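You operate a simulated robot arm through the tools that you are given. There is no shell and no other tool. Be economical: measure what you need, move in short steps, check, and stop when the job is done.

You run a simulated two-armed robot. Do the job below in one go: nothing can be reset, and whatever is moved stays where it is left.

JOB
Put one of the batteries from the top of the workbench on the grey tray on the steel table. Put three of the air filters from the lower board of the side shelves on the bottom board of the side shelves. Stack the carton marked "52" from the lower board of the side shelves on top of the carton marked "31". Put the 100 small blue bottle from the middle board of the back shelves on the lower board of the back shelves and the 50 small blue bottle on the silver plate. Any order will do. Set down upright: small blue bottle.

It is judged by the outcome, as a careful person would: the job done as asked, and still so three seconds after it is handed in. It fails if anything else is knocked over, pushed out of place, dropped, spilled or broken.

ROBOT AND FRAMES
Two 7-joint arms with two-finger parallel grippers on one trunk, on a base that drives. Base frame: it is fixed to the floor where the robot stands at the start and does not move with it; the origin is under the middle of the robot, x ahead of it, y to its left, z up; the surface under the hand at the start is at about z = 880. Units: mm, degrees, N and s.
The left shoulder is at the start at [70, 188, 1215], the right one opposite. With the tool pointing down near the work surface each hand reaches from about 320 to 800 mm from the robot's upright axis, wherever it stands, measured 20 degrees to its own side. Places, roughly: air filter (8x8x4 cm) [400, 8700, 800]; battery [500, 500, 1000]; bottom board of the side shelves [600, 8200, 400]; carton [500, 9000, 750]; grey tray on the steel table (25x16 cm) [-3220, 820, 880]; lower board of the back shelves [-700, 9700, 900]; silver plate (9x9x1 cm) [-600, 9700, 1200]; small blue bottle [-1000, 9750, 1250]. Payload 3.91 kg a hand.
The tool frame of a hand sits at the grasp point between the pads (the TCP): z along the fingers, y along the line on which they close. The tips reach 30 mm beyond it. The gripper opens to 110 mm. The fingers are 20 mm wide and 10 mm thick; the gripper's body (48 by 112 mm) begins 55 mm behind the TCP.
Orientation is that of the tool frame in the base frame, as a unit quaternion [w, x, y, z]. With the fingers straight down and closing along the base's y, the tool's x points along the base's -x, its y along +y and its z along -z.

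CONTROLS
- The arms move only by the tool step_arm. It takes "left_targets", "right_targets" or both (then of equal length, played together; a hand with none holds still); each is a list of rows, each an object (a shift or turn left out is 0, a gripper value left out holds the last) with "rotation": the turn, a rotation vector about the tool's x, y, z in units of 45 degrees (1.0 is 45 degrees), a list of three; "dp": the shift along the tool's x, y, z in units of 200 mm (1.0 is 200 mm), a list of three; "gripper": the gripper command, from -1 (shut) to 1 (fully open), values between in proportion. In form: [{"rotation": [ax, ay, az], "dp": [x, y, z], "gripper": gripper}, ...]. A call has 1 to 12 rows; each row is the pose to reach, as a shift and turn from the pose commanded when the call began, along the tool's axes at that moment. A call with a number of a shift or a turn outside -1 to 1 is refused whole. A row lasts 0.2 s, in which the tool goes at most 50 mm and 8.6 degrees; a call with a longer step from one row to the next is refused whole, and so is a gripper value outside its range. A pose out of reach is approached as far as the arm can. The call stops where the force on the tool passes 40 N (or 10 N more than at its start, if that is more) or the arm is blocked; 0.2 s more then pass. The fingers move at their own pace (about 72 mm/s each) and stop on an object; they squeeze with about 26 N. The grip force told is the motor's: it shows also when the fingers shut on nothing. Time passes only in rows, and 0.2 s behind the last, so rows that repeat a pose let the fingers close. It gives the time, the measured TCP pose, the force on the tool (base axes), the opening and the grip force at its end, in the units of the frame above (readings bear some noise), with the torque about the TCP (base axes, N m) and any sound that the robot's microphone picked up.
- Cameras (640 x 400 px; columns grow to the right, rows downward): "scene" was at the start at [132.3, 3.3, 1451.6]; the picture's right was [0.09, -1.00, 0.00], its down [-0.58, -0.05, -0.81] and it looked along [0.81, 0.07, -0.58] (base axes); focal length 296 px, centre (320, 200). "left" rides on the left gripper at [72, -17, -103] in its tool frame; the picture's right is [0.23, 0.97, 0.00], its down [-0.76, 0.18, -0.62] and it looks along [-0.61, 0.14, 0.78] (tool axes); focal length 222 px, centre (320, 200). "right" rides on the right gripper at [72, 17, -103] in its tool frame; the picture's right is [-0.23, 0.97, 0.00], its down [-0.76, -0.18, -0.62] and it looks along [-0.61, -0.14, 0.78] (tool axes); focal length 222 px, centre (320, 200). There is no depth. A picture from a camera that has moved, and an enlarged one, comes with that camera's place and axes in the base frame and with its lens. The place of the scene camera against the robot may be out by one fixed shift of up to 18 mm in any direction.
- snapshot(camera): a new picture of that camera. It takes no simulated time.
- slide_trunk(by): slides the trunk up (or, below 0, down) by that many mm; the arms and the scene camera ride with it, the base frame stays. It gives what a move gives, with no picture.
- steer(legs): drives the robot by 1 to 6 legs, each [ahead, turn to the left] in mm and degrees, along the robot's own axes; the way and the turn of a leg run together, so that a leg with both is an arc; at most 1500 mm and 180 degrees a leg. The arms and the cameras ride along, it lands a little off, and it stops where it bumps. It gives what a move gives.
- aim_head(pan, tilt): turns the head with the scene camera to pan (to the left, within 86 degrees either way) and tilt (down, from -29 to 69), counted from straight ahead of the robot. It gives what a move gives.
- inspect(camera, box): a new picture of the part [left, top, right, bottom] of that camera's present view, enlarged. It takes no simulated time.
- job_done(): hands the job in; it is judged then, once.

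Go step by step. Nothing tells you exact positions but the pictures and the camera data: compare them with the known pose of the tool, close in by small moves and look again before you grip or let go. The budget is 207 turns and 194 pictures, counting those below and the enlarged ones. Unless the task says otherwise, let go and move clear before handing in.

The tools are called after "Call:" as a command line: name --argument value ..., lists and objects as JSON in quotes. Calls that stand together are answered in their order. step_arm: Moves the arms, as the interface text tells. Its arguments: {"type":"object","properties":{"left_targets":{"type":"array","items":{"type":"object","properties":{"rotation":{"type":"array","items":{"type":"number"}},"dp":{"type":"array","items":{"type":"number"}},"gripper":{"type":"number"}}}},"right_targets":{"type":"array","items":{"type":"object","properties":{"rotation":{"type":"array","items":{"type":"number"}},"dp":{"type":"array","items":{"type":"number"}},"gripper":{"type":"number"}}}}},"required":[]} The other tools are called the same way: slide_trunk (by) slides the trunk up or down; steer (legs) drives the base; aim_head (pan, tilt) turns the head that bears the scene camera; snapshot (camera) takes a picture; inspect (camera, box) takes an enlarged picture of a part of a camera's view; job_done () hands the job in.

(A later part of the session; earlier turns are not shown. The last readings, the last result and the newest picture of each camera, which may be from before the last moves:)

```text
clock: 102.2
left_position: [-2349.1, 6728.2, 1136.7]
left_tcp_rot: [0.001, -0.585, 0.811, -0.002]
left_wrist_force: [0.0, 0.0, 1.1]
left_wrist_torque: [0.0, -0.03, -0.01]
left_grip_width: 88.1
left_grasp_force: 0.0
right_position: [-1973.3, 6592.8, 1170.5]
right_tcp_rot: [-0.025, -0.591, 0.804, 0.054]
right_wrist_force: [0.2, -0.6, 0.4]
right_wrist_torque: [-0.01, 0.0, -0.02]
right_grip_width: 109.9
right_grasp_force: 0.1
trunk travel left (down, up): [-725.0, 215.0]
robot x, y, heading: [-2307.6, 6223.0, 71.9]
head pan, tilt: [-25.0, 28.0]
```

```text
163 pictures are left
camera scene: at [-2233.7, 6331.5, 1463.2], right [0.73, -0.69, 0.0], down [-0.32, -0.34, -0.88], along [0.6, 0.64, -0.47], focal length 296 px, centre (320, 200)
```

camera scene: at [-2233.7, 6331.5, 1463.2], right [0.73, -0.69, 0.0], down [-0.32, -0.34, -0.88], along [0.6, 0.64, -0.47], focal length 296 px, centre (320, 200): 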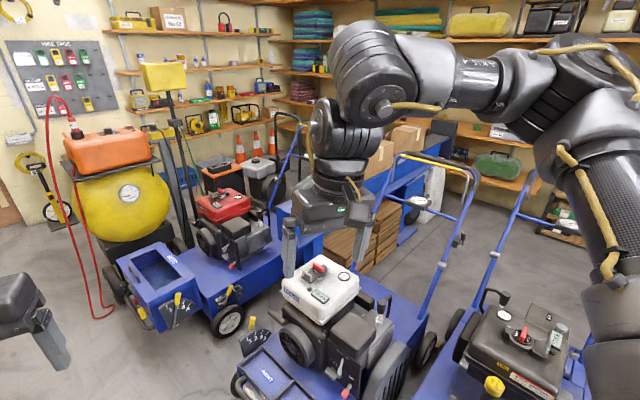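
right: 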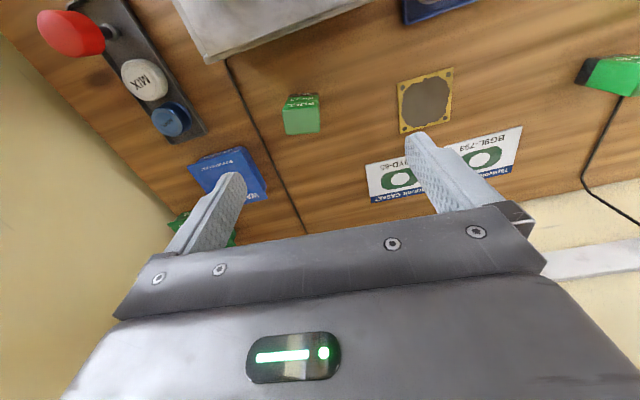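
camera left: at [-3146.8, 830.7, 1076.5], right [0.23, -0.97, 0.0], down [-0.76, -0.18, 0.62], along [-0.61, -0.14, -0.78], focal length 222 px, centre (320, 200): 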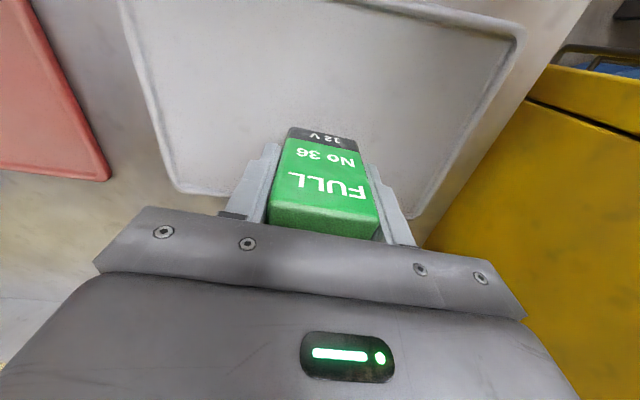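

The back shelves may be reachable along the back wall from the left, beyond the yellow barrel. I'll drive there and look along the shelves.

Call:
steer --legs '[[0, 28.5], [1500, 0], [1150, 0], [0, -60]]'

Call:
aim_head --pan -35 --tilt 28

Call:
snapshot --camera "scene"

Call:
aim_head --pan 0 --tilt 25

Call:
snapshot --camera "scene"

```text
clock: 119.2
left_position: [-2518.9, 9283.9, 1135.7]
left_tcp_rot: [0.001, -0.332, 0.943, -0.002]
left_wrist_force: [0.3, 0.2, -0.1]
left_wrist_torque: [0.01, -0.01, 0.0]
left_grip_width: 87.9
left_grasp_force: 0.2
right_position: [-2275.7, 8965.3, 1169.3]
right_tcp_rot: [-0.009, -0.339, 0.939, 0.058]
right_wrist_force: [-0.6, 0.6, 0.1]
right_wrist_torque: [-0.01, -0.03, 0.0]
right_grip_width: 109.8
right_grasp_force: 0.1
trunk travel left (down, up): [-725.0, 215.0]
robot x, y, heading: [-2754.9, 8834.3, 38.9]
head pan, tilt: [-25.0, 28.0]
```

```text
clock: 119.9
left_position: [-2518.5, 9282.8, 1135.8]
left_tcp_rot: [0.001, -0.332, 0.943, -0.002]
left_wrist_force: [-0.4, 0.6, 1.2]
left_wrist_torque: [0.01, -0.02, -0.01]
left_grip_width: 88.0
left_grasp_force: 0.1
right_position: [-2277.0, 8965.9, 1170.7]
right_tcp_rot: [-0.01, -0.339, 0.939, 0.058]
right_wrist_force: [0.6, 0.6, 0.5]
right_wrist_torque: [0.0, 0.03, -0.01]
right_grip_width: 109.8
right_grasp_force: 0.0
trunk travel left (down, up): [-725.0, 215.0]
robot x, y, heading: [-2759.9, 8835.5, 39.0]
head pan, tilt: [-35.0, 28.0]
```

```text
162 pictures are left
camera scene: at [-2633.0, 8868.2, 1463.2], right [0.07, -1.0, 0.0], down [-0.47, -0.03, -0.88], along [0.88, 0.06, -0.47], focal length 296 px, centre (320, 200)
```

scene: 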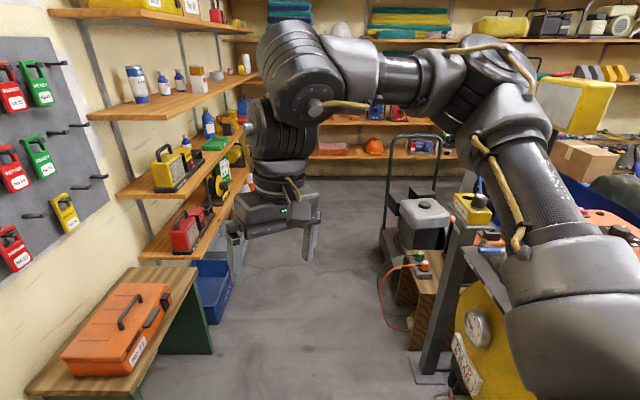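

```text
clock: 120.9
left_position: [-2518.8, 9282.2, 1135.6]
left_tcp_rot: [0.001, -0.331, 0.944, -0.001]
left_wrist_force: [-0.2, 0.3, 0.6]
left_wrist_torque: [0.03, -0.02, 0.01]
left_grip_width: 87.8
left_grasp_force: 0.0
right_position: [-2275.6, 8966.0, 1169.9]
right_tcp_rot: [-0.009, -0.34, 0.938, 0.059]
right_wrist_force: [-0.5, 0.0, -0.2]
right_wrist_torque: [-0.01, 0.02, 0.0]
right_grip_width: 109.9
right_grasp_force: 0.1
trunk travel left (down, up): [-725.0, 215.0]
robot x, y, heading: [-2755.2, 8837.9, 39.3]
head pan, tilt: [0.0, 25.0]
```

```text
161 pictures are left
camera scene: at [-2652.4, 8919.9, 1468.0], right [0.63, -0.78, 0.0], down [-0.33, -0.27, -0.91], along [0.71, 0.57, -0.42], focal length 296 px, centre (320, 200)
```

scene: 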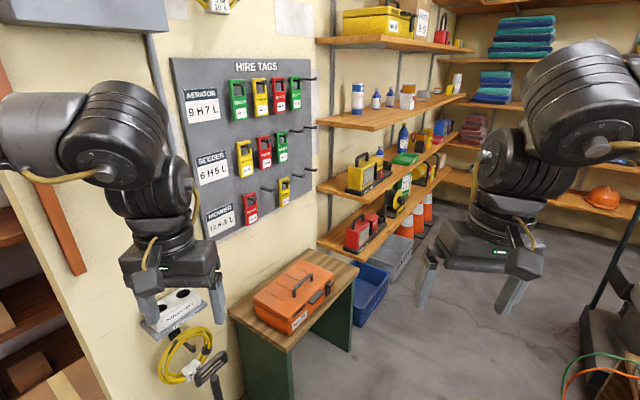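

There is a clear corridor about 1 m wide along the back shelves. I'll drive into it at y≈9050, then face the shelves.

Call:
steer --legs '[[0, -23.5], [840, 0], [0, -15.5], [700, 0]]'

Call:
aim_head --pan 50 --tilt 20

Call:
snapshot --camera "scene"

Call:
aim_head --pan -15 --tilt 35

Call:
snapshot --camera "scene"

```text
clock: 131.0
left_position: [-764.2, 9280.9, 1134.8]
left_tcp_rot: [0.0, -0.001, 1.0, -0.001]
left_wrist_force: [0.3, -0.9, 0.3]
left_wrist_torque: [0.01, -0.01, 0.04]
left_grip_width: 87.8
left_grasp_force: 0.0
right_position: [-773.8, 8881.3, 1170.0]
right_tcp_rot: [0.011, -0.008, 0.998, 0.059]
right_wrist_force: [0.0, -1.0, 0.2]
right_wrist_torque: [0.0, 0.0, -0.03]
right_grip_width: 109.9
right_grasp_force: 0.0
trunk travel left (down, up): [-725.0, 215.0]
robot x, y, heading: [-1233.4, 9081.7, 0.1]
head pan, tilt: [0.0, 25.0]
```

```text
clock: 132.2
left_position: [-762.6, 9279.8, 1134.0]
left_tcp_rot: [0.0, 0.0, 1.0, -0.002]
left_wrist_force: [0.3, 0.0, 0.4]
left_wrist_torque: [0.0, 0.0, 0.0]
left_grip_width: 87.9
left_grasp_force: 0.0
right_position: [-772.6, 8882.3, 1170.5]
right_tcp_rot: [0.011, -0.008, 0.998, 0.058]
right_wrist_force: [0.5, 0.1, 0.1]
right_wrist_torque: [0.02, 0.0, -0.01]
right_grip_width: 110.3
right_grasp_force: 0.1
trunk travel left (down, up): [-725.0, 215.0]
robot x, y, heading: [-1230.4, 9081.6, 0.1]
head pan, tilt: [50.0, 20.0]
```

```text
160 pictures are left
camera scene: at [-1125.9, 9148.1, 1476.1], right [0.77, -0.64, 0.0], down [-0.22, -0.26, -0.94], along [0.6, 0.72, -0.34], focal length 296 px, centre (320, 200)
```

scene: 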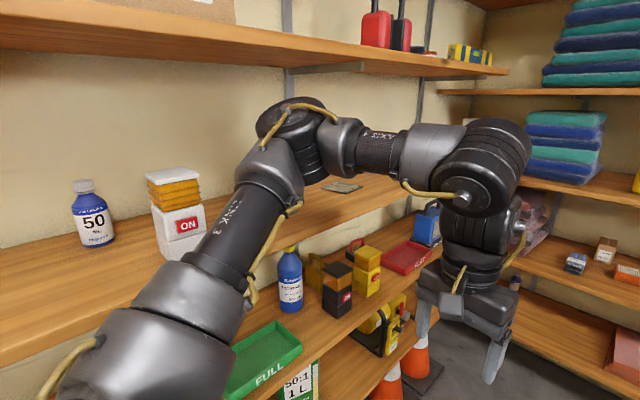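

```text
clock: 133.5
left_position: [-764.4, 9281.4, 1135.3]
left_tcp_rot: [0.0, 0.0, 1.0, -0.002]
left_wrist_force: [0.4, -0.3, 0.9]
left_wrist_torque: [0.0, -0.02, -0.02]
left_grip_width: 88.1
left_grasp_force: 0.1
right_position: [-772.0, 8881.3, 1169.3]
right_tcp_rot: [0.011, -0.009, 0.998, 0.058]
right_wrist_force: [-0.1, 1.0, 1.0]
right_wrist_torque: [0.0, 0.0, 0.05]
right_grip_width: 109.9
right_grasp_force: 0.0
trunk travel left (down, up): [-725.0, 215.0]
robot x, y, heading: [-1232.7, 9083.4, 0.4]
head pan, tilt: [-15.0, 35.0]
```

```text
159 pictures are left
camera scene: at [-1100.5, 9054.3, 1452.2], right [-0.25, -0.97, 0.0], down [-0.55, 0.15, -0.82], along [0.79, -0.21, -0.57], focal length 296 px, centre (320, 200)
```

scene: 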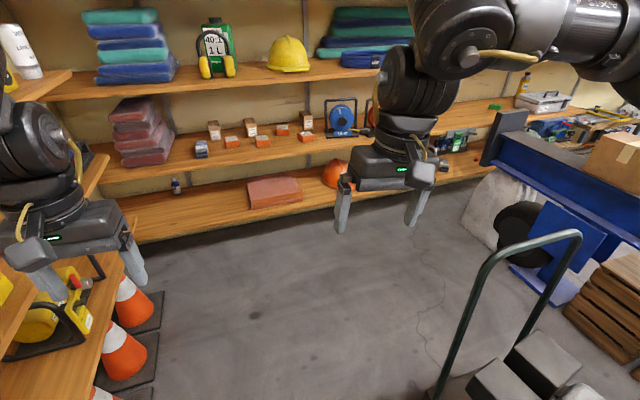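

The "50" bottle is on the middle board near x≈-1125. I'll advance a bit and turn to face the shelves.

Call:
steer --legs '[[300, 0], [0, 90]]'

Call:
aim_head --pan 20 --tilt 20

Call:
snapshot --camera "scene"

Call:
snapshot --camera "left"

```text
clock: 137.4
left_position: [-665.7, 9511.0, 1136.5]
left_tcp_rot: [0.005, -0.298, 0.954, -0.009]
left_wrist_force: [-0.1, 0.2, 1.2]
left_wrist_torque: [-0.04, 0.0, 0.04]
left_grip_width: 88.1
left_grasp_force: 0.1
right_position: [-443.7, 9188.8, 1169.9]
right_tcp_rot: [-0.006, -0.316, 0.947, 0.059]
right_wrist_force: [-0.1, -0.7, -0.7]
right_wrist_torque: [0.0, 0.03, -0.03]
right_grip_width: 110.1
right_grasp_force: 0.0
trunk travel left (down, up): [-725.0, 215.0]
robot x, y, heading: [-933.8, 9080.8, 35.9]
head pan, tilt: [-15.0, 35.0]
stopped in leg 2: the force on the tool passed its limit at 90 N (the readings are from after the stop); the commanded pose is now the measured one
```

```text
clock: 138.5
left_position: [-664.9, 9511.9, 1135.8]
left_tcp_rot: [0.005, -0.297, 0.955, -0.008]
left_wrist_force: [1.0, -0.6, -0.3]
left_wrist_torque: [0.1, 0.02, -0.02]
left_grip_width: 87.9
left_grasp_force: 0.0
right_position: [-442.2, 9189.3, 1170.0]
right_tcp_rot: [-0.008, -0.316, 0.947, 0.06]
right_wrist_force: [-0.6, 0.1, -0.6]
right_wrist_torque: [0.02, 0.0, -0.04]
right_grip_width: 110.0
right_grasp_force: 0.0
trunk travel left (down, up): [-725.0, 215.0]
robot x, y, heading: [-931.7, 9083.0, 36.2]
head pan, tilt: [20.0, 20.0]
```

```text
158 pictures are left
camera scene: at [-843.5, 9184.3, 1476.0], right [0.83, -0.56, 0.0], down [-0.19, -0.28, -0.94], along [0.53, 0.78, -0.34], focal length 296 px, centre (320, 200)
```

scene: 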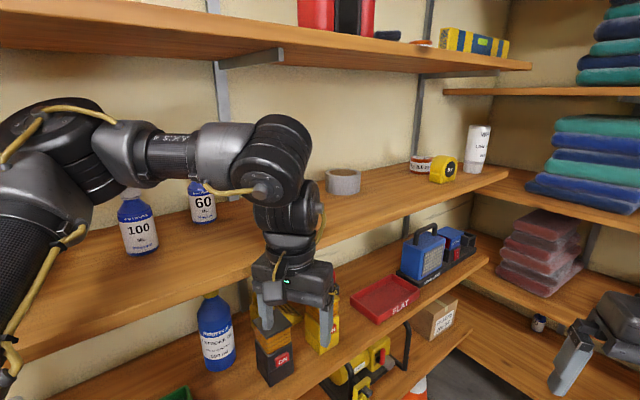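

```text
157 pictures are left
camera left: at [-717.8, 9458.7, 1239.0], right [-0.74, 0.67, -0.02], down [0.52, 0.59, 0.62], along [0.43, 0.45, -0.78], focal length 222 px, centre (320, 200)
```

left: 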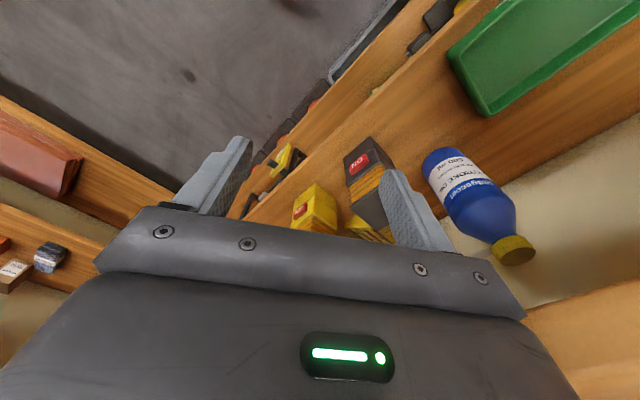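

The hand nudged the shelf edge while turning and stopped; nothing seems displaced. I'll turn back right, then re-pose the left hand at a forward tilt before facing the shelf.

Call:
steer --legs '[[0, -36]]'

Call:
snapshot --camera "scene"

Call:
aim_head --pan 75 --tilt 20

Call:
snapshot --camera "scene"

```text
clock: 140.6
left_position: [-461.1, 9267.6, 1137.1]
left_tcp_rot: [0.001, 0.017, 1.0, -0.01]
left_wrist_force: [0.1, 0.3, -1.5]
left_wrist_torque: [0.02, 0.0, 0.01]
left_grip_width: 88.0
left_grasp_force: 0.0
right_position: [-476.5, 8877.2, 1169.4]
right_tcp_rot: [0.012, -0.001, 0.998, 0.059]
right_wrist_force: [0.5, -0.7, -0.1]
right_wrist_torque: [-0.01, 0.02, -0.04]
right_grip_width: 109.9
right_grasp_force: 0.0
trunk travel left (down, up): [-725.0, 215.0]
robot x, y, heading: [-930.1, 9083.0, -0.8]
head pan, tilt: [20.0, 20.0]
```

```text
156 pictures are left
camera scene: at [-798.3, 9108.4, 1476.1], right [0.33, -0.94, 0.0], down [-0.32, -0.11, -0.94], along [0.89, 0.31, -0.34], focal length 296 px, centre (320, 200)
```

scene: 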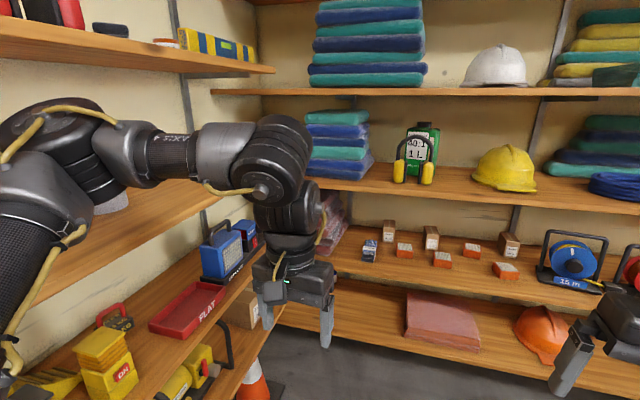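

```text
clock: 141.8
left_position: [-460.5, 9269.6, 1136.9]
left_tcp_rot: [0.001, 0.018, 1.0, -0.01]
left_wrist_force: [0.1, -0.2, -0.8]
left_wrist_torque: [0.01, 0.01, -0.01]
left_grip_width: 88.2
left_grasp_force: 0.1
right_position: [-477.1, 8876.4, 1170.1]
right_tcp_rot: [0.012, -0.002, 0.998, 0.058]
right_wrist_force: [0.2, 1.0, -0.3]
right_wrist_torque: [0.03, -0.01, 0.0]
right_grip_width: 110.0
right_grasp_force: 0.0
trunk travel left (down, up): [-725.0, 215.0]
robot x, y, heading: [-929.1, 9081.6, -0.8]
head pan, tilt: [75.0, 20.0]
```

```text
155 pictures are left
camera scene: at [-860.9, 9166.7, 1476.1], right [0.96, -0.27, 0.0], down [-0.09, -0.33, -0.94], along [0.26, 0.9, -0.34], focal length 296 px, centre (320, 200)
```

scene: 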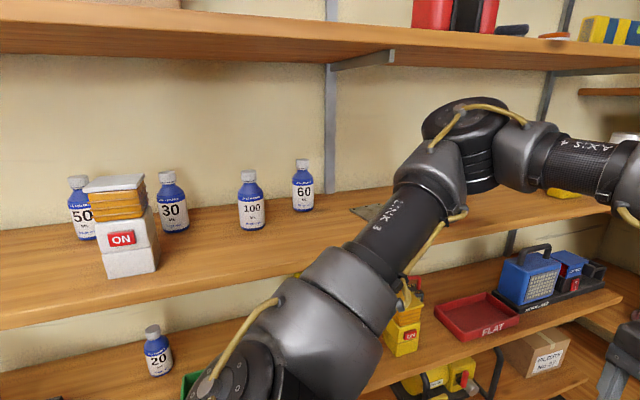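

I can read the labels: 50, 30, 100, 60 on the middle board (z≈1230, front edge y≈9555), 20 on the lower board, silver plate near (-590, 9715). I'll move to stand further back from the shelf at about (-700, 8940) and face it.

Call:
steer --legs '[[0, -28], [270, 0], [0, 118.8]]'

Call:
aim_head --pan 5 --tilt 28

Call:
snapshot --camera "scene"

```text
clock: 150.1
left_position: [-887.9, 9422.4, 1136.7]
left_tcp_rot: [0.007, -0.697, 0.717, -0.006]
left_wrist_force: [1.5, 0.4, -0.3]
left_wrist_torque: [0.0, 0.0, -0.03]
left_grip_width: 88.1
left_grasp_force: 0.0
right_position: [-495.1, 9409.7, 1170.6]
right_tcp_rot: [0.034, 0.709, -0.703, -0.049]
right_wrist_force: [-0.3, -0.1, -0.6]
right_wrist_torque: [-0.01, 0.01, 0.02]
right_grip_width: 110.0
right_grasp_force: 0.0
trunk travel left (down, up): [-725.0, 215.0]
robot x, y, heading: [-696.8, 8955.1, 89.8]
head pan, tilt: [75.0, 20.0]
```

```text
clock: 151.5
left_position: [-886.8, 9423.2, 1136.6]
left_tcp_rot: [0.008, -0.696, 0.718, -0.007]
left_wrist_force: [0.3, -0.5, 0.1]
left_wrist_torque: [-0.03, -0.01, -0.03]
left_grip_width: 87.9
left_grasp_force: 0.1
right_position: [-494.7, 9411.2, 1170.5]
right_tcp_rot: [0.034, 0.709, -0.703, -0.049]
right_wrist_force: [-0.3, -0.3, -0.3]
right_wrist_torque: [-0.03, 0.01, -0.04]
right_grip_width: 109.7
right_grasp_force: 0.0
trunk travel left (down, up): [-725.0, 215.0]
robot x, y, heading: [-697.0, 8956.3, 89.6]
head pan, tilt: [5.0, 28.0]
```

```text
154 pictures are left
camera scene: at [-711.1, 9091.3, 1463.2], right [1.0, 0.08, 0.0], down [0.04, -0.47, -0.88], along [-0.07, 0.88, -0.47], focal length 296 px, centre (320, 200)
```

scene: 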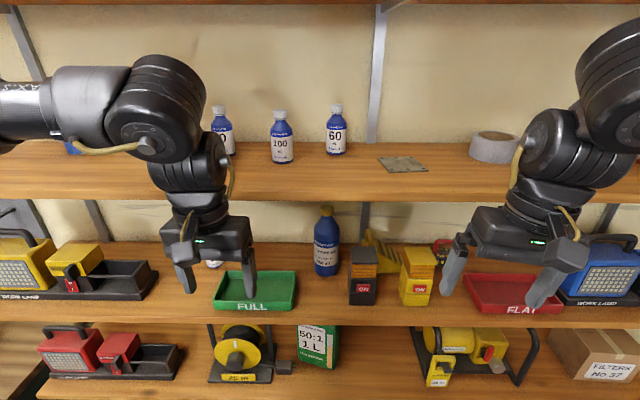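

I now have a good view: "100" bottle at about (-843, 9693), plate at (-580, 9704), and a free gap on the lower board near x≈-747 in front of the large blue bottle. I'll raise and tilt the left hand toward the shelf.

Call:
step_arm --left_targets '[{"dp": [0, 0, -0.2], "rotation": [0, -0.16, 0], "gripper": 0.8}, {"dp": [0, -0.05, -0.4], "rotation": [0, -0.33, 0]}, {"dp": [-0.02, -0.1, -0.55], "rotation": [0, -0.5, 0]}, {"dp": [-0.04, -0.15, -0.7], "rotation": [0, -0.67, 0]}, {"dp": [-0.08, -0.2, -0.8], "rotation": [0, -0.84, 0]}, {"dp": [-0.12, -0.22, -0.8], "rotation": [0, -1.0, 0]}]'

Call:
snapshot --camera "left"

```text
clock: 152.9
left_position: [-883.6, 9494.4, 1337.3]
left_tcp_rot: [0.281, -0.645, 0.661, 0.261]
left_wrist_force: [1.1, 0.6, 0.1]
left_wrist_torque: [-0.05, 0.03, 0.01]
left_grip_width: 99.0
left_grasp_force: 0.1
left hand out of reach, approached as far as the arm can: row 1, 2, 3, 4, 5, 6
right_position: [-494.0, 9412.6, 1168.1]
right_tcp_rot: [0.035, 0.708, -0.703, -0.048]
right_wrist_force: [0.5, 0.8, -0.8]
right_wrist_torque: [-0.03, 0.0, 0.01]
right_grip_width: 109.8
right_grasp_force: 0.1
trunk travel left (down, up): [-725.0, 215.0]
robot x, y, heading: [-694.1, 8953.2, 89.7]
head pan, tilt: [5.0, 28.0]
```

```text
153 pictures are left
camera left: at [-872.2, 9369.5, 1357.9], right [-0.98, -0.13, -0.18], down [-0.19, 0.1, 0.98], along [-0.11, 0.99, -0.12], focal length 222 px, centre (320, 200)
```

left: 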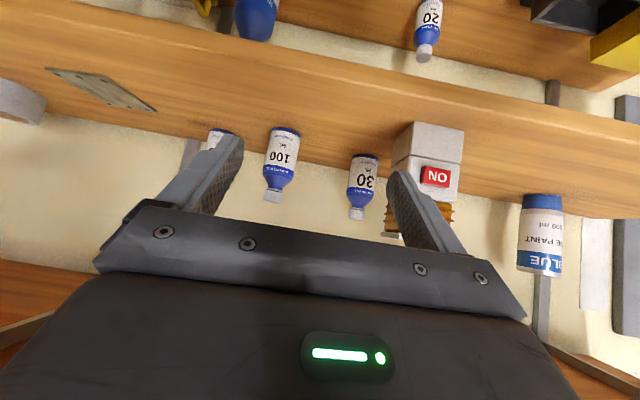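

The arm was too folded for that pose but is tilted 45° and clear. I'll make a small forward move to see which pose the commands refer to, and bring the tilt to 30°.

Call:
step_arm --left_targets '[{"dp": [0, 0, 0.1], "rotation": [0, -0.15, 0]}, {"dp": [0, 0, 0.2], "rotation": [0, -0.33, 0]}, {"dp": [0, 0, 0.2], "rotation": [0, -0.33, 0]}]'

```text
clock: 153.7
left_position: [-893.9, 9537.8, 1322.0]
left_tcp_rot: [0.365, -0.605, 0.619, 0.343]
left_wrist_force: [0.2, -0.4, 0.1]
left_wrist_torque: [-0.02, 0.03, 0.02]
left_grip_width: 99.3
left_grasp_force: 0.0
left hand out of reach, approached as far as the arm can: row 1, 2, 3
right_position: [-494.6, 9408.9, 1170.3]
right_tcp_rot: [0.033, 0.709, -0.703, -0.051]
right_wrist_force: [-0.2, -0.4, -0.1]
right_wrist_torque: [-0.01, 0.02, 0.0]
right_grip_width: 110.2
right_grasp_force: 0.0
trunk travel left (down, up): [-725.0, 215.0]
robot x, y, heading: [-697.2, 8953.5, 89.6]
head pan, tilt: [5.0, 28.0]
```

The hand still reports being too folded; I'll move forward a modest, safe amount so the pose becomes reachable and read it again.

Call:
step_arm --left_targets '[{"dp": [-0.134, 0, 0.182]}, {"dp": [-0.268, 0, 0.365]}, {"dp": [-0.268, 0, 0.365]}]'

Call:
snapshot --camera "left"

```text
clock: 154.5
left_position: [-894.5, 9625.9, 1332.3]
left_tcp_rot: [0.366, -0.605, 0.618, 0.342]
left_wrist_force: [0.2, -0.4, 0.9]
left_wrist_torque: [0.0, 0.02, 0.0]
left_grip_width: 98.8
left_grasp_force: 0.1
right_position: [-496.3, 9408.2, 1170.9]
right_tcp_rot: [0.033, 0.709, -0.703, -0.05]
right_wrist_force: [0.0, -0.5, -0.5]
right_wrist_torque: [0.06, 0.0, 0.02]
right_grip_width: 109.9
right_grasp_force: 0.1
trunk travel left (down, up): [-725.0, 215.0]
robot x, y, heading: [-696.2, 8953.7, 89.5]
head pan, tilt: [5.0, 28.0]
```

```text
152 pictures are left
camera left: at [-881.8, 9499.5, 1320.0], right [-0.97, -0.08, -0.22], down [-0.2, -0.16, 0.97], along [-0.11, 0.98, 0.13], focal length 222 px, centre (320, 200)
```

left: 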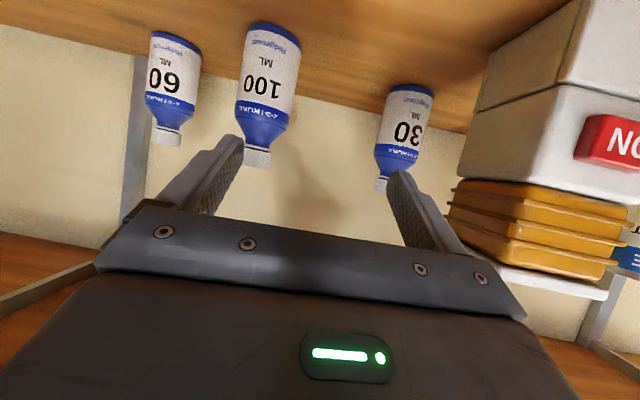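

Commands follow the actual pose, good. The "100" bottle is at (-842, 9683). I'll back off slightly, line up with it at mid-height, and check.

Call:
step_arm --left_targets '[{"dp": [0.115, 0, -0.2]}, {"dp": [0.22, -0.13, -0.13]}, {"dp": [0.34, -0.265, -0.06]}, {"dp": [0.34, -0.265, -0.06]}]'

Call:
snapshot --camera "left"

Call:
snapshot --camera "scene"

```text
clock: 155.5
left_position: [-839.7, 9580.5, 1277.4]
left_tcp_rot: [0.366, -0.605, 0.618, 0.343]
left_wrist_force: [0.0, -0.6, -0.8]
left_wrist_torque: [0.0, -0.01, 0.01]
left_grip_width: 99.2
left_grasp_force: 0.0
right_position: [-496.7, 9407.8, 1172.4]
right_tcp_rot: [0.032, 0.708, -0.703, -0.049]
right_wrist_force: [-0.1, -1.0, 0.2]
right_wrist_torque: [0.01, -0.01, 0.01]
right_grip_width: 110.0
right_grasp_force: 0.1
trunk travel left (down, up): [-725.0, 215.0]
robot x, y, heading: [-696.6, 8956.2, 89.7]
head pan, tilt: [5.0, 28.0]
```

```text
151 pictures are left
camera left: at [-827.7, 9454.8, 1266.1], right [-0.97, -0.08, -0.22], down [-0.2, -0.15, 0.97], along [-0.11, 0.98, 0.13], focal length 222 px, centre (320, 200)
```

left: 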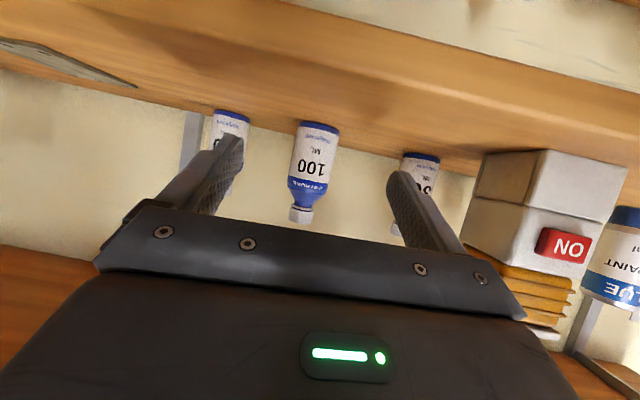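

```text
150 pictures are left
camera scene: at [-712.4, 9088.8, 1463.5], right [1.0, 0.08, 0.0], down [0.04, -0.47, -0.88], along [-0.07, 0.88, -0.47], focal length 296 px, centre (320, 200)
```

scene: 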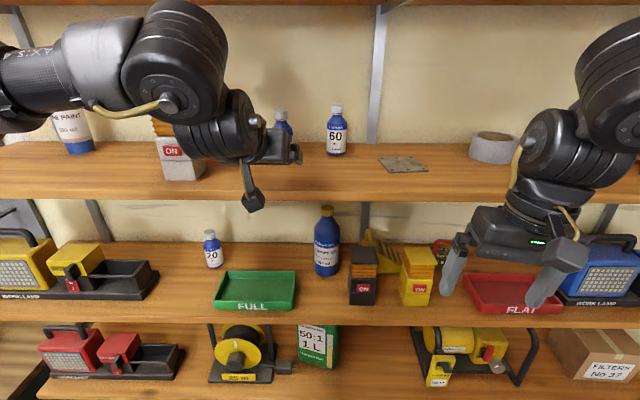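

Aligned with the "100" bottle, with room for the camera above the board. I'll go forward around it and close.

Call:
step_arm --left_targets '[{"dp": [-0.1, 0.005, 0.14]}, {"dp": [-0.2, 0.01, 0.28]}, {"dp": [-0.29, 0.016, 0.42]}, {"dp": [-0.29, 0.016, 0.42]}, {"dp": [-0.29, 0.016, 0.42], "gripper": -1}, {"dp": [-0.29, 0.016, 0.42]}, {"dp": [-0.29, 0.016, 0.42]}, {"dp": [-0.29, 0.016, 0.42]}]'

Call:
snapshot --camera "left"

Call:
snapshot --camera "scene"

```text
clock: 157.3
left_position: [-840.8, 9685.2, 1287.1]
left_tcp_rot: [0.365, -0.606, 0.618, 0.342]
left_wrist_force: [0.0, 1.8, 3.1]
left_wrist_torque: [0.14, 0.1, 0.02]
left_grip_width: 45.5
left_grasp_force: 26.2
right_position: [-495.2, 9410.3, 1169.9]
right_tcp_rot: [0.034, 0.709, -0.703, -0.049]
right_wrist_force: [-0.6, 0.5, 0.0]
right_wrist_torque: [-0.01, 0.02, 0.02]
right_grip_width: 109.9
right_grasp_force: 0.0
trunk travel left (down, up): [-725.0, 215.0]
robot x, y, heading: [-701.3, 8954.6, 89.6]
head pan, tilt: [5.0, 28.0]
```

```text
149 pictures are left
camera left: at [-828.5, 9558.5, 1275.4], right [-0.97, -0.08, -0.22], down [-0.2, -0.15, 0.97], along [-0.11, 0.98, 0.13], focal length 222 px, centre (320, 200)
```

left: 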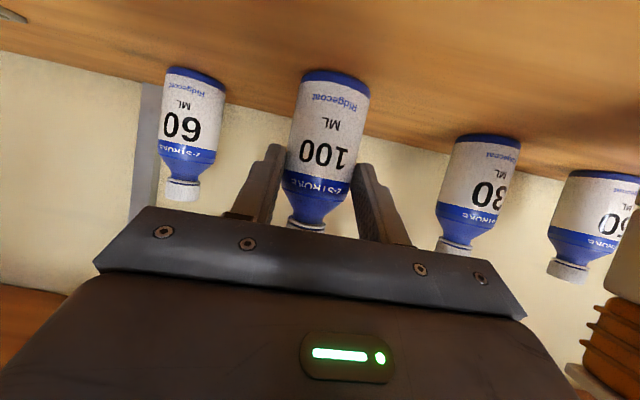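

```text
148 pictures are left
camera scene: at [-711.0, 9091.1, 1463.2], right [1.0, 0.08, 0.0], down [0.04, -0.47, -0.88], along [-0.07, 0.88, -0.47], focal length 296 px, centre (320, 200)
```

scene: 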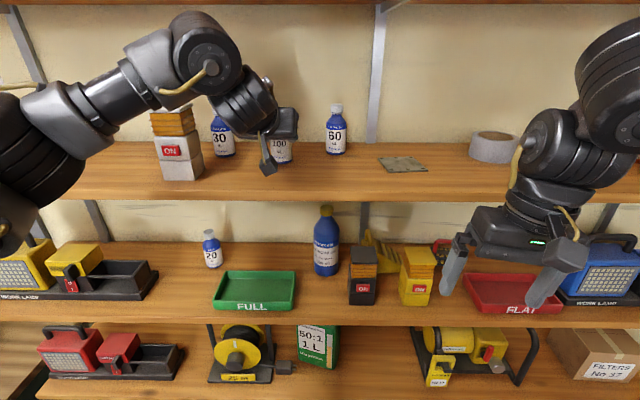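

The bottle is held. I'll lift it slightly, pull straight back out of the shelf, and check.

Call:
step_arm --left_targets '[{"dp": [-0.065, 0, -0.0375]}, {"dp": [-0.065, 0, -0.0375]}, {"dp": [0.025, -0.006, -0.19]}, {"dp": [0.115, -0.012, -0.35]}, {"dp": [0.205, -0.018, -0.51]}, {"dp": [0.2975, -0.025, -0.665]}, {"dp": [0.2975, -0.025, -0.665]}]'

Call:
snapshot --camera "scene"

```text
clock: 158.9
left_position: [-849.8, 9565.2, 1312.1]
left_tcp_rot: [0.364, -0.606, 0.62, 0.341]
left_wrist_force: [0.1, 0.0, -0.5]
left_wrist_torque: [-0.03, -0.02, -0.01]
left_grip_width: 45.6
left_grasp_force: 26.1
left hand out of reach, approached as far as the arm can: row 6, 7
right_position: [-494.4, 9411.2, 1169.5]
right_tcp_rot: [0.034, 0.709, -0.703, -0.049]
right_wrist_force: [-0.8, -0.1, 0.8]
right_wrist_torque: [0.04, 0.01, 0.0]
right_grip_width: 110.0
right_grasp_force: 0.0
trunk travel left (down, up): [-725.0, 215.0]
robot x, y, heading: [-695.5, 8956.9, 89.4]
head pan, tilt: [5.0, 28.0]
```

```text
147 pictures are left
camera scene: at [-710.7, 9091.9, 1463.1], right [1.0, 0.08, 0.0], down [0.04, -0.47, -0.88], along [-0.07, 0.88, -0.47], focal length 296 px, centre (320, 200)
```

scene: 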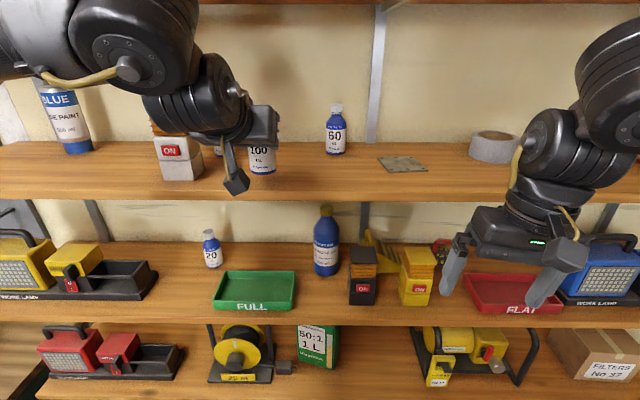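

I'll back the base 90 mm so the bottle clears the board.

Call:
steer --legs '[[-95, 0]]'

Call:
snapshot --camera "scene"

```text
clock: 160.0
left_position: [-851.0, 9470.7, 1310.5]
left_tcp_rot: [0.365, -0.605, 0.62, 0.341]
left_wrist_force: [0.1, 0.2, -1.0]
left_wrist_torque: [-0.04, -0.01, 0.0]
left_grip_width: 45.5
left_grasp_force: 26.0
right_position: [-496.0, 9315.5, 1170.0]
right_tcp_rot: [0.034, 0.708, -0.704, -0.05]
right_wrist_force: [1.3, 0.6, -0.2]
right_wrist_torque: [0.01, -0.01, -0.04]
right_grip_width: 110.3
right_grasp_force: 0.0
trunk travel left (down, up): [-725.0, 215.0]
robot x, y, heading: [-699.4, 8855.7, 89.4]
head pan, tilt: [5.0, 28.0]
```

```text
146 pictures are left
camera scene: at [-711.6, 8997.2, 1463.0], right [1.0, 0.08, 0.0], down [0.04, -0.47, -0.88], along [-0.07, 0.88, -0.47], focal length 296 px, centre (320, 200)
```

scene: 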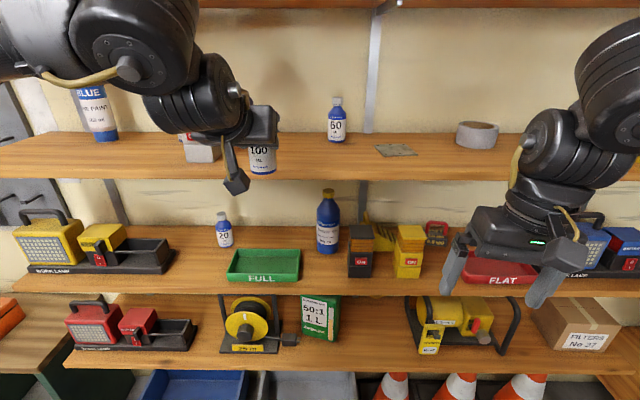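

Clear of the board. I'll lower the trunk by 335 mm to reach the lower board's level.

Call:
slide_trunk --by -335

Call:
snapshot --camera "scene"

Call:
snapshot --camera "left"

```text
clock: 163.3
left_position: [-850.0, 9470.1, 977.0]
left_tcp_rot: [0.366, -0.604, 0.621, 0.34]
left_wrist_force: [0.5, -0.1, -1.0]
left_wrist_torque: [-0.02, 0.03, 0.03]
left_grip_width: 45.5
left_grasp_force: 26.2
right_position: [-495.7, 9314.0, 835.1]
right_tcp_rot: [0.034, 0.708, -0.704, -0.05]
right_wrist_force: [0.0, 0.6, 0.4]
right_wrist_torque: [0.03, -0.01, 0.04]
right_grip_width: 110.0
right_grasp_force: 0.0
trunk travel left (down, up): [-390.0, 550.0]
robot x, y, heading: [-699.5, 8855.6, 89.4]
head pan, tilt: [5.0, 28.0]
```

```text
145 pictures are left
camera scene: at [-711.6, 8996.0, 1128.2], right [1.0, 0.08, 0.0], down [0.04, -0.47, -0.88], along [-0.07, 0.88, -0.47], focal length 296 px, centre (320, 200)
```

scene: 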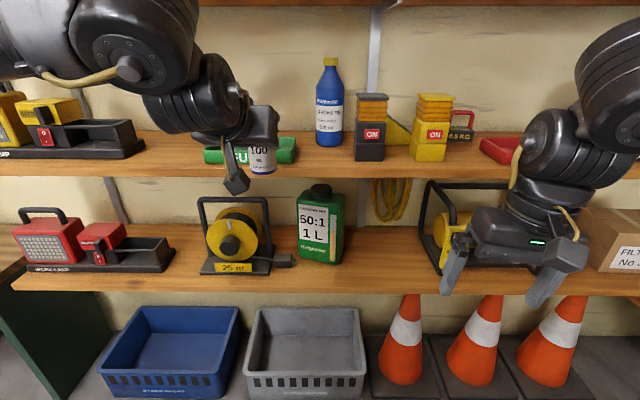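

```text
144 pictures are left
camera left: at [-838.5, 9343.9, 965.1], right [-0.97, -0.08, -0.22], down [-0.2, -0.15, 0.97], along [-0.11, 0.99, 0.13], focal length 222 px, centre (320, 200)
```

left: 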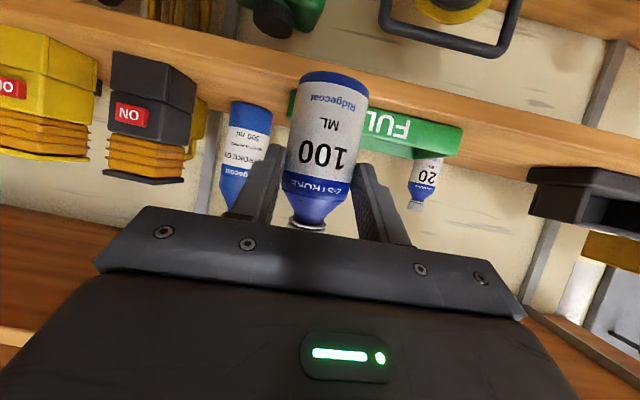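

The gap on the lower board between the green tray and the black block is centred at x≈-745. I'll move the bottle in front of it and start in.

Call:
step_arm --left_targets '[{"dp": [-0.05, -0.2, 0.08]}, {"dp": [-0.08, -0.4, 0.14]}, {"dp": [-0.1, -0.51, 0.19]}, {"dp": [-0.1, -0.51, 0.19]}]'

Call:
snapshot --camera "left"

Call:
inspect --camera "scene" --box '[220, 60, 480, 222]'

```text
clock: 164.3
left_position: [-746.9, 9506.3, 975.6]
left_tcp_rot: [0.365, -0.605, 0.62, 0.341]
left_wrist_force: [0.8, -1.1, -0.6]
left_wrist_torque: [-0.03, -0.03, -0.01]
left_grip_width: 45.6
left_grasp_force: 25.5
right_position: [-495.7, 9313.8, 834.7]
right_tcp_rot: [0.033, 0.708, -0.704, -0.049]
right_wrist_force: [0.4, -0.2, 0.3]
right_wrist_torque: [0.02, 0.0, -0.01]
right_grip_width: 110.1
right_grasp_force: 0.0
trunk travel left (down, up): [-390.0, 550.0]
robot x, y, heading: [-700.2, 8858.7, 89.5]
head pan, tilt: [5.0, 28.0]
```

```text
143 pictures are left
camera left: at [-734.7, 9381.1, 964.9], right [-0.97, -0.08, -0.22], down [-0.2, -0.15, 0.97], along [-0.11, 0.99, 0.13], focal length 222 px, centre (320, 200)
```

left: 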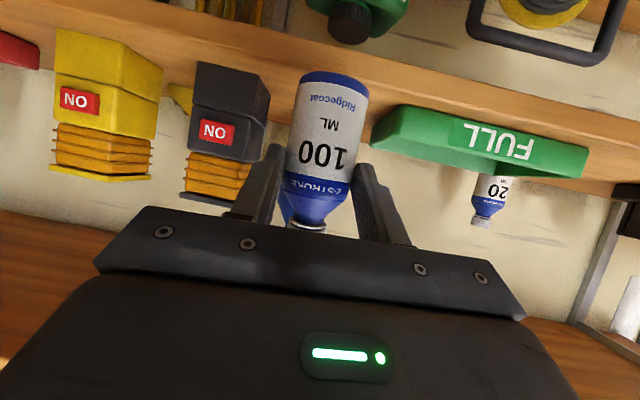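

```text
2.46 times, centred on (350, 141) of scene
camera zoom: at [-712.1, 8995.8, 1128.2], right [1.0, 0.08, 0.0], down [0.04, -0.47, -0.88], along [-0.07, 0.88, -0.47], focal length 728 px, centre (246, 345)
```

zoom: 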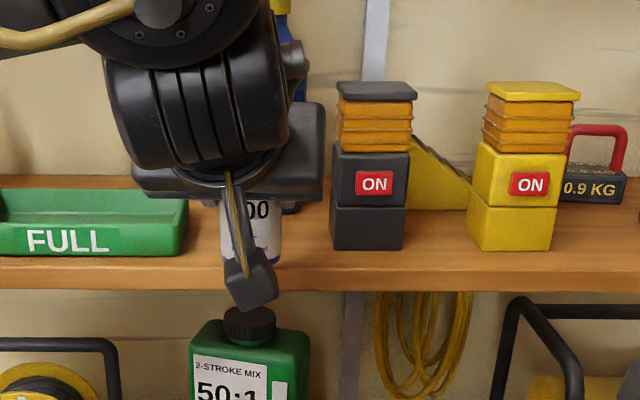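

The gap spans about x -792 to -685; the bottle is on line. I'll go forward 106 mm keeping just above the board.

Call:
step_arm --left_targets '[{"dp": [-0.09, 0, 0.155]}, {"dp": [-0.18, 0, 0.31]}, {"dp": [-0.265, 0, 0.46]}, {"dp": [-0.265, 0, 0.46]}]'

Call:
snapshot --camera "left"

Call:
inspect --camera "scene" --box '[220, 60, 480, 222]'

```text
clock: 165.3
left_position: [-743.0, 9617.4, 975.7]
left_tcp_rot: [0.365, -0.606, 0.619, 0.342]
left_wrist_force: [0.8, 0.2, -2.0]
left_wrist_torque: [-0.03, 0.03, -0.02]
left_grip_width: 45.7
left_grasp_force: 26.1
right_position: [-495.3, 9314.7, 835.2]
right_tcp_rot: [0.033, 0.708, -0.703, -0.05]
right_wrist_force: [0.1, 0.2, -0.3]
right_wrist_torque: [0.01, 0.01, 0.02]
right_grip_width: 109.7
right_grasp_force: 0.1
trunk travel left (down, up): [-390.0, 550.0]
robot x, y, heading: [-697.3, 8856.7, 89.4]
head pan, tilt: [5.0, 28.0]
```

```text
141 pictures are left
camera left: at [-731.2, 9491.0, 964.2], right [-0.97, -0.08, -0.22], down [-0.2, -0.15, 0.97], along [-0.11, 0.99, 0.13], focal length 222 px, centre (320, 200)
```

left: 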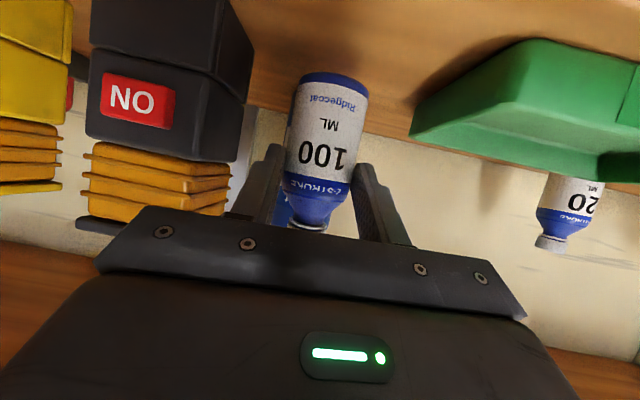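

```text
2.46 times, centred on (350, 141) of scene
camera zoom: at [-711.7, 8995.5, 1128.3], right [1.0, 0.08, 0.0], down [0.04, -0.47, -0.88], along [-0.07, 0.88, -0.47], focal length 728 px, centre (246, 345)
```

zoom: 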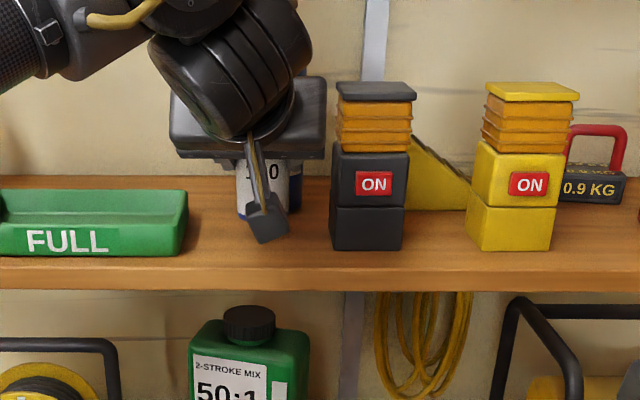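

The bottle is in the gap. I'll lower gently toward contact.

Call:
step_arm --left_targets '[{"dp": [0.013, 0, 0.0075]}, {"dp": [0.026, 0, 0.015]}, {"dp": [0.039, 0, 0.0225]}, {"dp": [0.052, 0, 0.03]}, {"dp": [0.056, 0, 0.0325]}, {"dp": [0.06, 0, 0.035]}, {"dp": [0.06, 0, 0.035]}]'

Call:
inspect --camera "left" --box '[220, 50, 420, 175]'

```text
clock: 166.9
left_position: [-742.3, 9616.2, 962.1]
left_tcp_rot: [0.365, -0.605, 0.62, 0.341]
left_wrist_force: [0.2, -0.4, -1.1]
left_wrist_torque: [-0.02, 0.02, 0.03]
left_grip_width: 45.4
left_grasp_force: 26.4
right_position: [-495.5, 9314.9, 833.4]
right_tcp_rot: [0.033, 0.708, -0.704, -0.049]
right_wrist_force: [-0.1, -0.2, 0.4]
right_wrist_torque: [0.0, 0.0, 0.0]
right_grip_width: 110.0
right_grasp_force: 0.1
trunk travel left (down, up): [-390.0, 550.0]
robot x, y, heading: [-701.4, 8861.3, 89.7]
head pan, tilt: [5.0, 28.0]
```

```text
3.20 times, centred on (320, 112) of left
camera zoom: at [-731.2, 9489.8, 951.0], right [-0.97, -0.08, -0.21], down [-0.2, -0.15, 0.97], along [-0.11, 0.99, 0.13], focal length 711 px, centre (320, 480)
```

zoom: 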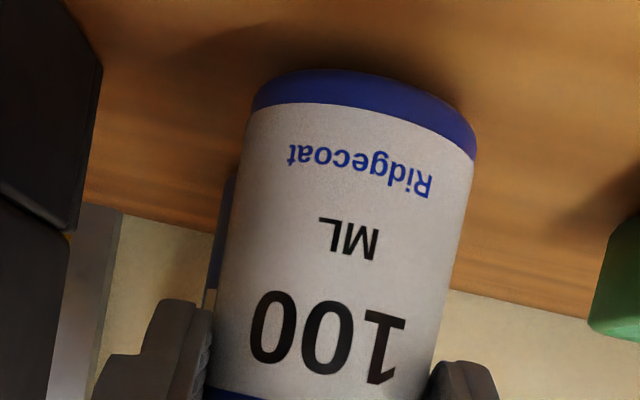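

Close to the board with a contact shadow forming; continuing down in 2 mm steps.

Call:
step_arm --left_targets '[{"dp": [0.0087, 0, 0.005]}, {"dp": [0.0173, 0, 0.01]}, {"dp": [0.026, 0, 0.015]}, {"dp": [0.026, 0, 0.015]}]'

```text
clock: 167.9
left_position: [-743.0, 9615.4, 957.0]
left_tcp_rot: [0.366, -0.605, 0.62, 0.341]
left_wrist_force: [-0.7, 0.6, 1.8]
left_wrist_torque: [0.12, 0.11, 0.02]
left_grip_width: 45.4
left_grasp_force: 25.6
right_position: [-495.0, 9315.0, 834.1]
right_tcp_rot: [0.034, 0.708, -0.704, -0.049]
right_wrist_force: [0.9, -0.7, -0.1]
right_wrist_torque: [-0.01, -0.02, 0.02]
right_grip_width: 110.0
right_grasp_force: 0.1
trunk travel left (down, up): [-390.0, 550.0]
robot x, y, heading: [-699.4, 8855.8, 89.3]
head pan, tilt: [5.0, 28.0]
```

Contact felt. I'll open the fingers partway and withdraw straight back.

Call:
step_arm --left_targets '[{"dp": [0.004, 0, 0.0025]}, {"dp": [0.004, 0, 0.0025], "gripper": 0.0}, {"dp": [0.004, 0, 0.0025], "gripper": 0.25}, {"dp": [0.004, 0, 0.0025]}, {"dp": [0.05, -0.003, -0.08]}, {"dp": [0.13, -0.008, -0.22]}, {"dp": [0.21, -0.014, -0.36]}, {"dp": [0.29, -0.02, -0.5]}, {"dp": [0.29, -0.02, -0.5]}]'

Call:
snapshot --camera "scene"

Call:
snapshot --camera "left"

```text
clock: 169.9
left_position: [-743.5, 9501.4, 955.8]
left_tcp_rot: [0.364, -0.605, 0.621, 0.341]
left_wrist_force: [0.4, 0.8, -1.2]
left_wrist_torque: [-0.03, 0.0, -0.01]
left_grip_width: 68.9
left_grasp_force: 0.1
right_position: [-495.1, 9315.8, 833.9]
right_tcp_rot: [0.034, 0.709, -0.703, -0.049]
right_wrist_force: [0.5, -0.4, 0.1]
right_wrist_torque: [-0.01, 0.01, -0.03]
right_grip_width: 110.0
right_grasp_force: 0.0
trunk travel left (down, up): [-390.0, 550.0]
robot x, y, heading: [-699.5, 8860.8, 89.5]
head pan, tilt: [5.0, 28.0]
```

```text
138 pictures are left
camera scene: at [-711.5, 8996.7, 1128.0], right [1.0, 0.08, 0.0], down [0.04, -0.47, -0.88], along [-0.07, 0.88, -0.47], focal length 296 px, centre (320, 200)
```

scene: 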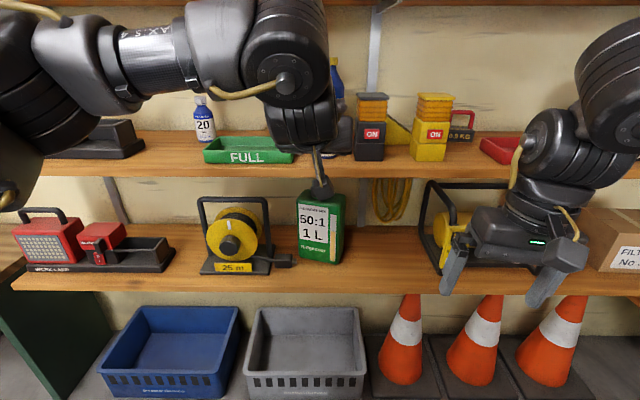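

```text
137 pictures are left
camera left: at [-732.1, 9375.9, 945.5], right [-0.97, -0.08, -0.21], down [-0.2, -0.15, 0.97], along [-0.11, 0.99, 0.13], focal length 222 px, centre (320, 200)
```

left: 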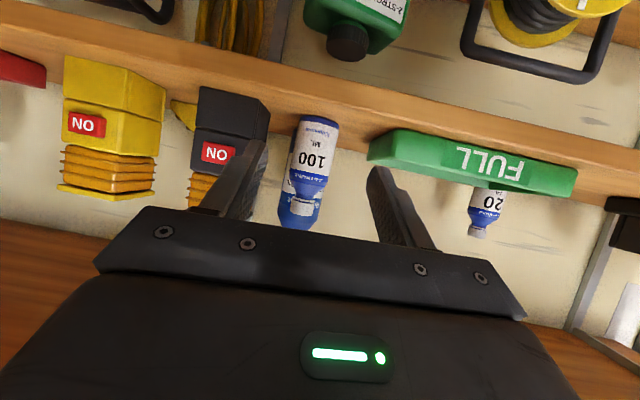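

The "100" bottle stands on the lower board. Next the "50": I'll retract, raise the trunk again, and shift the base west by about 300 mm.

Call:
step_arm --left_targets '[{"dp": [0.05, 0, -0.087]}, {"dp": [0.1, 0, -0.173]}, {"dp": [0.1, 0, -0.173]}]'

Call:
slide_trunk --by 335

```text
clock: 170.7
left_position: [-744.3, 9496.0, 969.7]
left_tcp_rot: [0.366, -0.603, 0.622, 0.34]
left_wrist_force: [0.7, 0.5, 0.8]
left_wrist_torque: [-0.01, 0.0, 0.0]
left_grip_width: 69.1
left_grasp_force: 0.1
left hand out of reach, approached as far as the arm can: row 1, 2, 3
right_position: [-494.4, 9315.0, 835.3]
right_tcp_rot: [0.033, 0.708, -0.704, -0.049]
right_wrist_force: [-0.4, -0.4, 0.2]
right_wrist_torque: [0.02, -0.02, 0.02]
right_grip_width: 109.9
right_grasp_force: 0.0
trunk travel left (down, up): [-390.0, 550.0]
robot x, y, heading: [-699.1, 8860.1, 89.4]
head pan, tilt: [5.0, 28.0]
```

```text
clock: 174.0
left_position: [-744.1, 9496.5, 1305.2]
left_tcp_rot: [0.365, -0.604, 0.622, 0.34]
left_wrist_force: [0.5, -0.1, 0.5]
left_wrist_torque: [-0.01, -0.01, 0.06]
left_grip_width: 69.0
left_grasp_force: 0.0
right_position: [-496.5, 9315.2, 1168.6]
right_tcp_rot: [0.034, 0.708, -0.703, -0.05]
right_wrist_force: [-0.5, -0.5, -0.2]
right_wrist_torque: [0.0, 0.07, -0.03]
right_grip_width: 109.9
right_grasp_force: 0.0
trunk travel left (down, up): [-725.0, 215.0]
robot x, y, heading: [-698.2, 8856.3, 89.2]
head pan, tilt: [5.0, 28.0]
```

Call:
steer --legs '[[0, -89], [-300, 0], [0, 89]]'

Call:
snapshot --camera "left"

Call:
snapshot --camera "scene"

```text
clock: 177.7
left_position: [-60.4, 9029.3, 1303.8]
left_tcp_rot: [0.499, -0.065, 0.864, 0.023]
left_wrist_force: [1.3, 1.0, 0.0]
left_wrist_torque: [-0.03, 0.0, -0.08]
left_grip_width: 68.9
left_grasp_force: 0.2
right_position: [-200.9, 8799.9, 1184.5]
right_tcp_rot: [0.014, -0.142, 0.977, 0.16]
right_wrist_force: [-0.4, 0.5, 0.0]
right_wrist_torque: [-0.06, 0.01, -0.01]
right_grip_width: 109.8
right_grasp_force: 0.2
trunk travel left (down, up): [-725.0, 215.0]
robot x, y, heading: [-681.8, 8862.2, 12.1]
head pan, tilt: [5.0, 28.0]
stopped in leg 1: the robot was blocked; the commanded pose is now the measured one
```

```text
136 pictures are left
camera left: at [-184.0, 8994.3, 1292.2], right [-0.25, 0.94, -0.22], down [-0.18, 0.18, 0.97], along [0.95, 0.28, 0.13], focal length 222 px, centre (320, 200)
```

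left: 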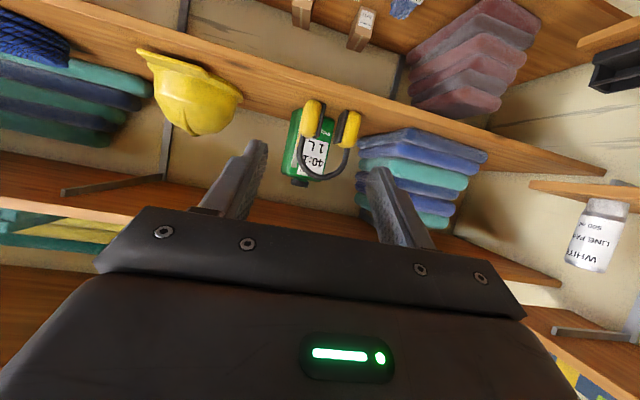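

```text
135 pictures are left
camera scene: at [-550.4, 8908.2, 1462.9], right [0.3, -0.95, 0.01], down [-0.45, -0.15, -0.88], along [0.84, 0.26, -0.47], focal length 296 px, centre (320, 200)
```

scene: 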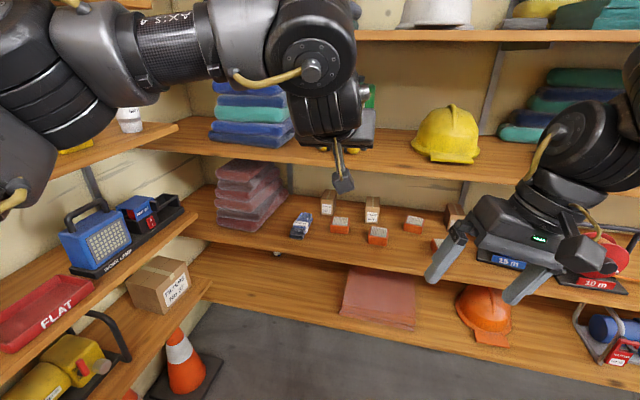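

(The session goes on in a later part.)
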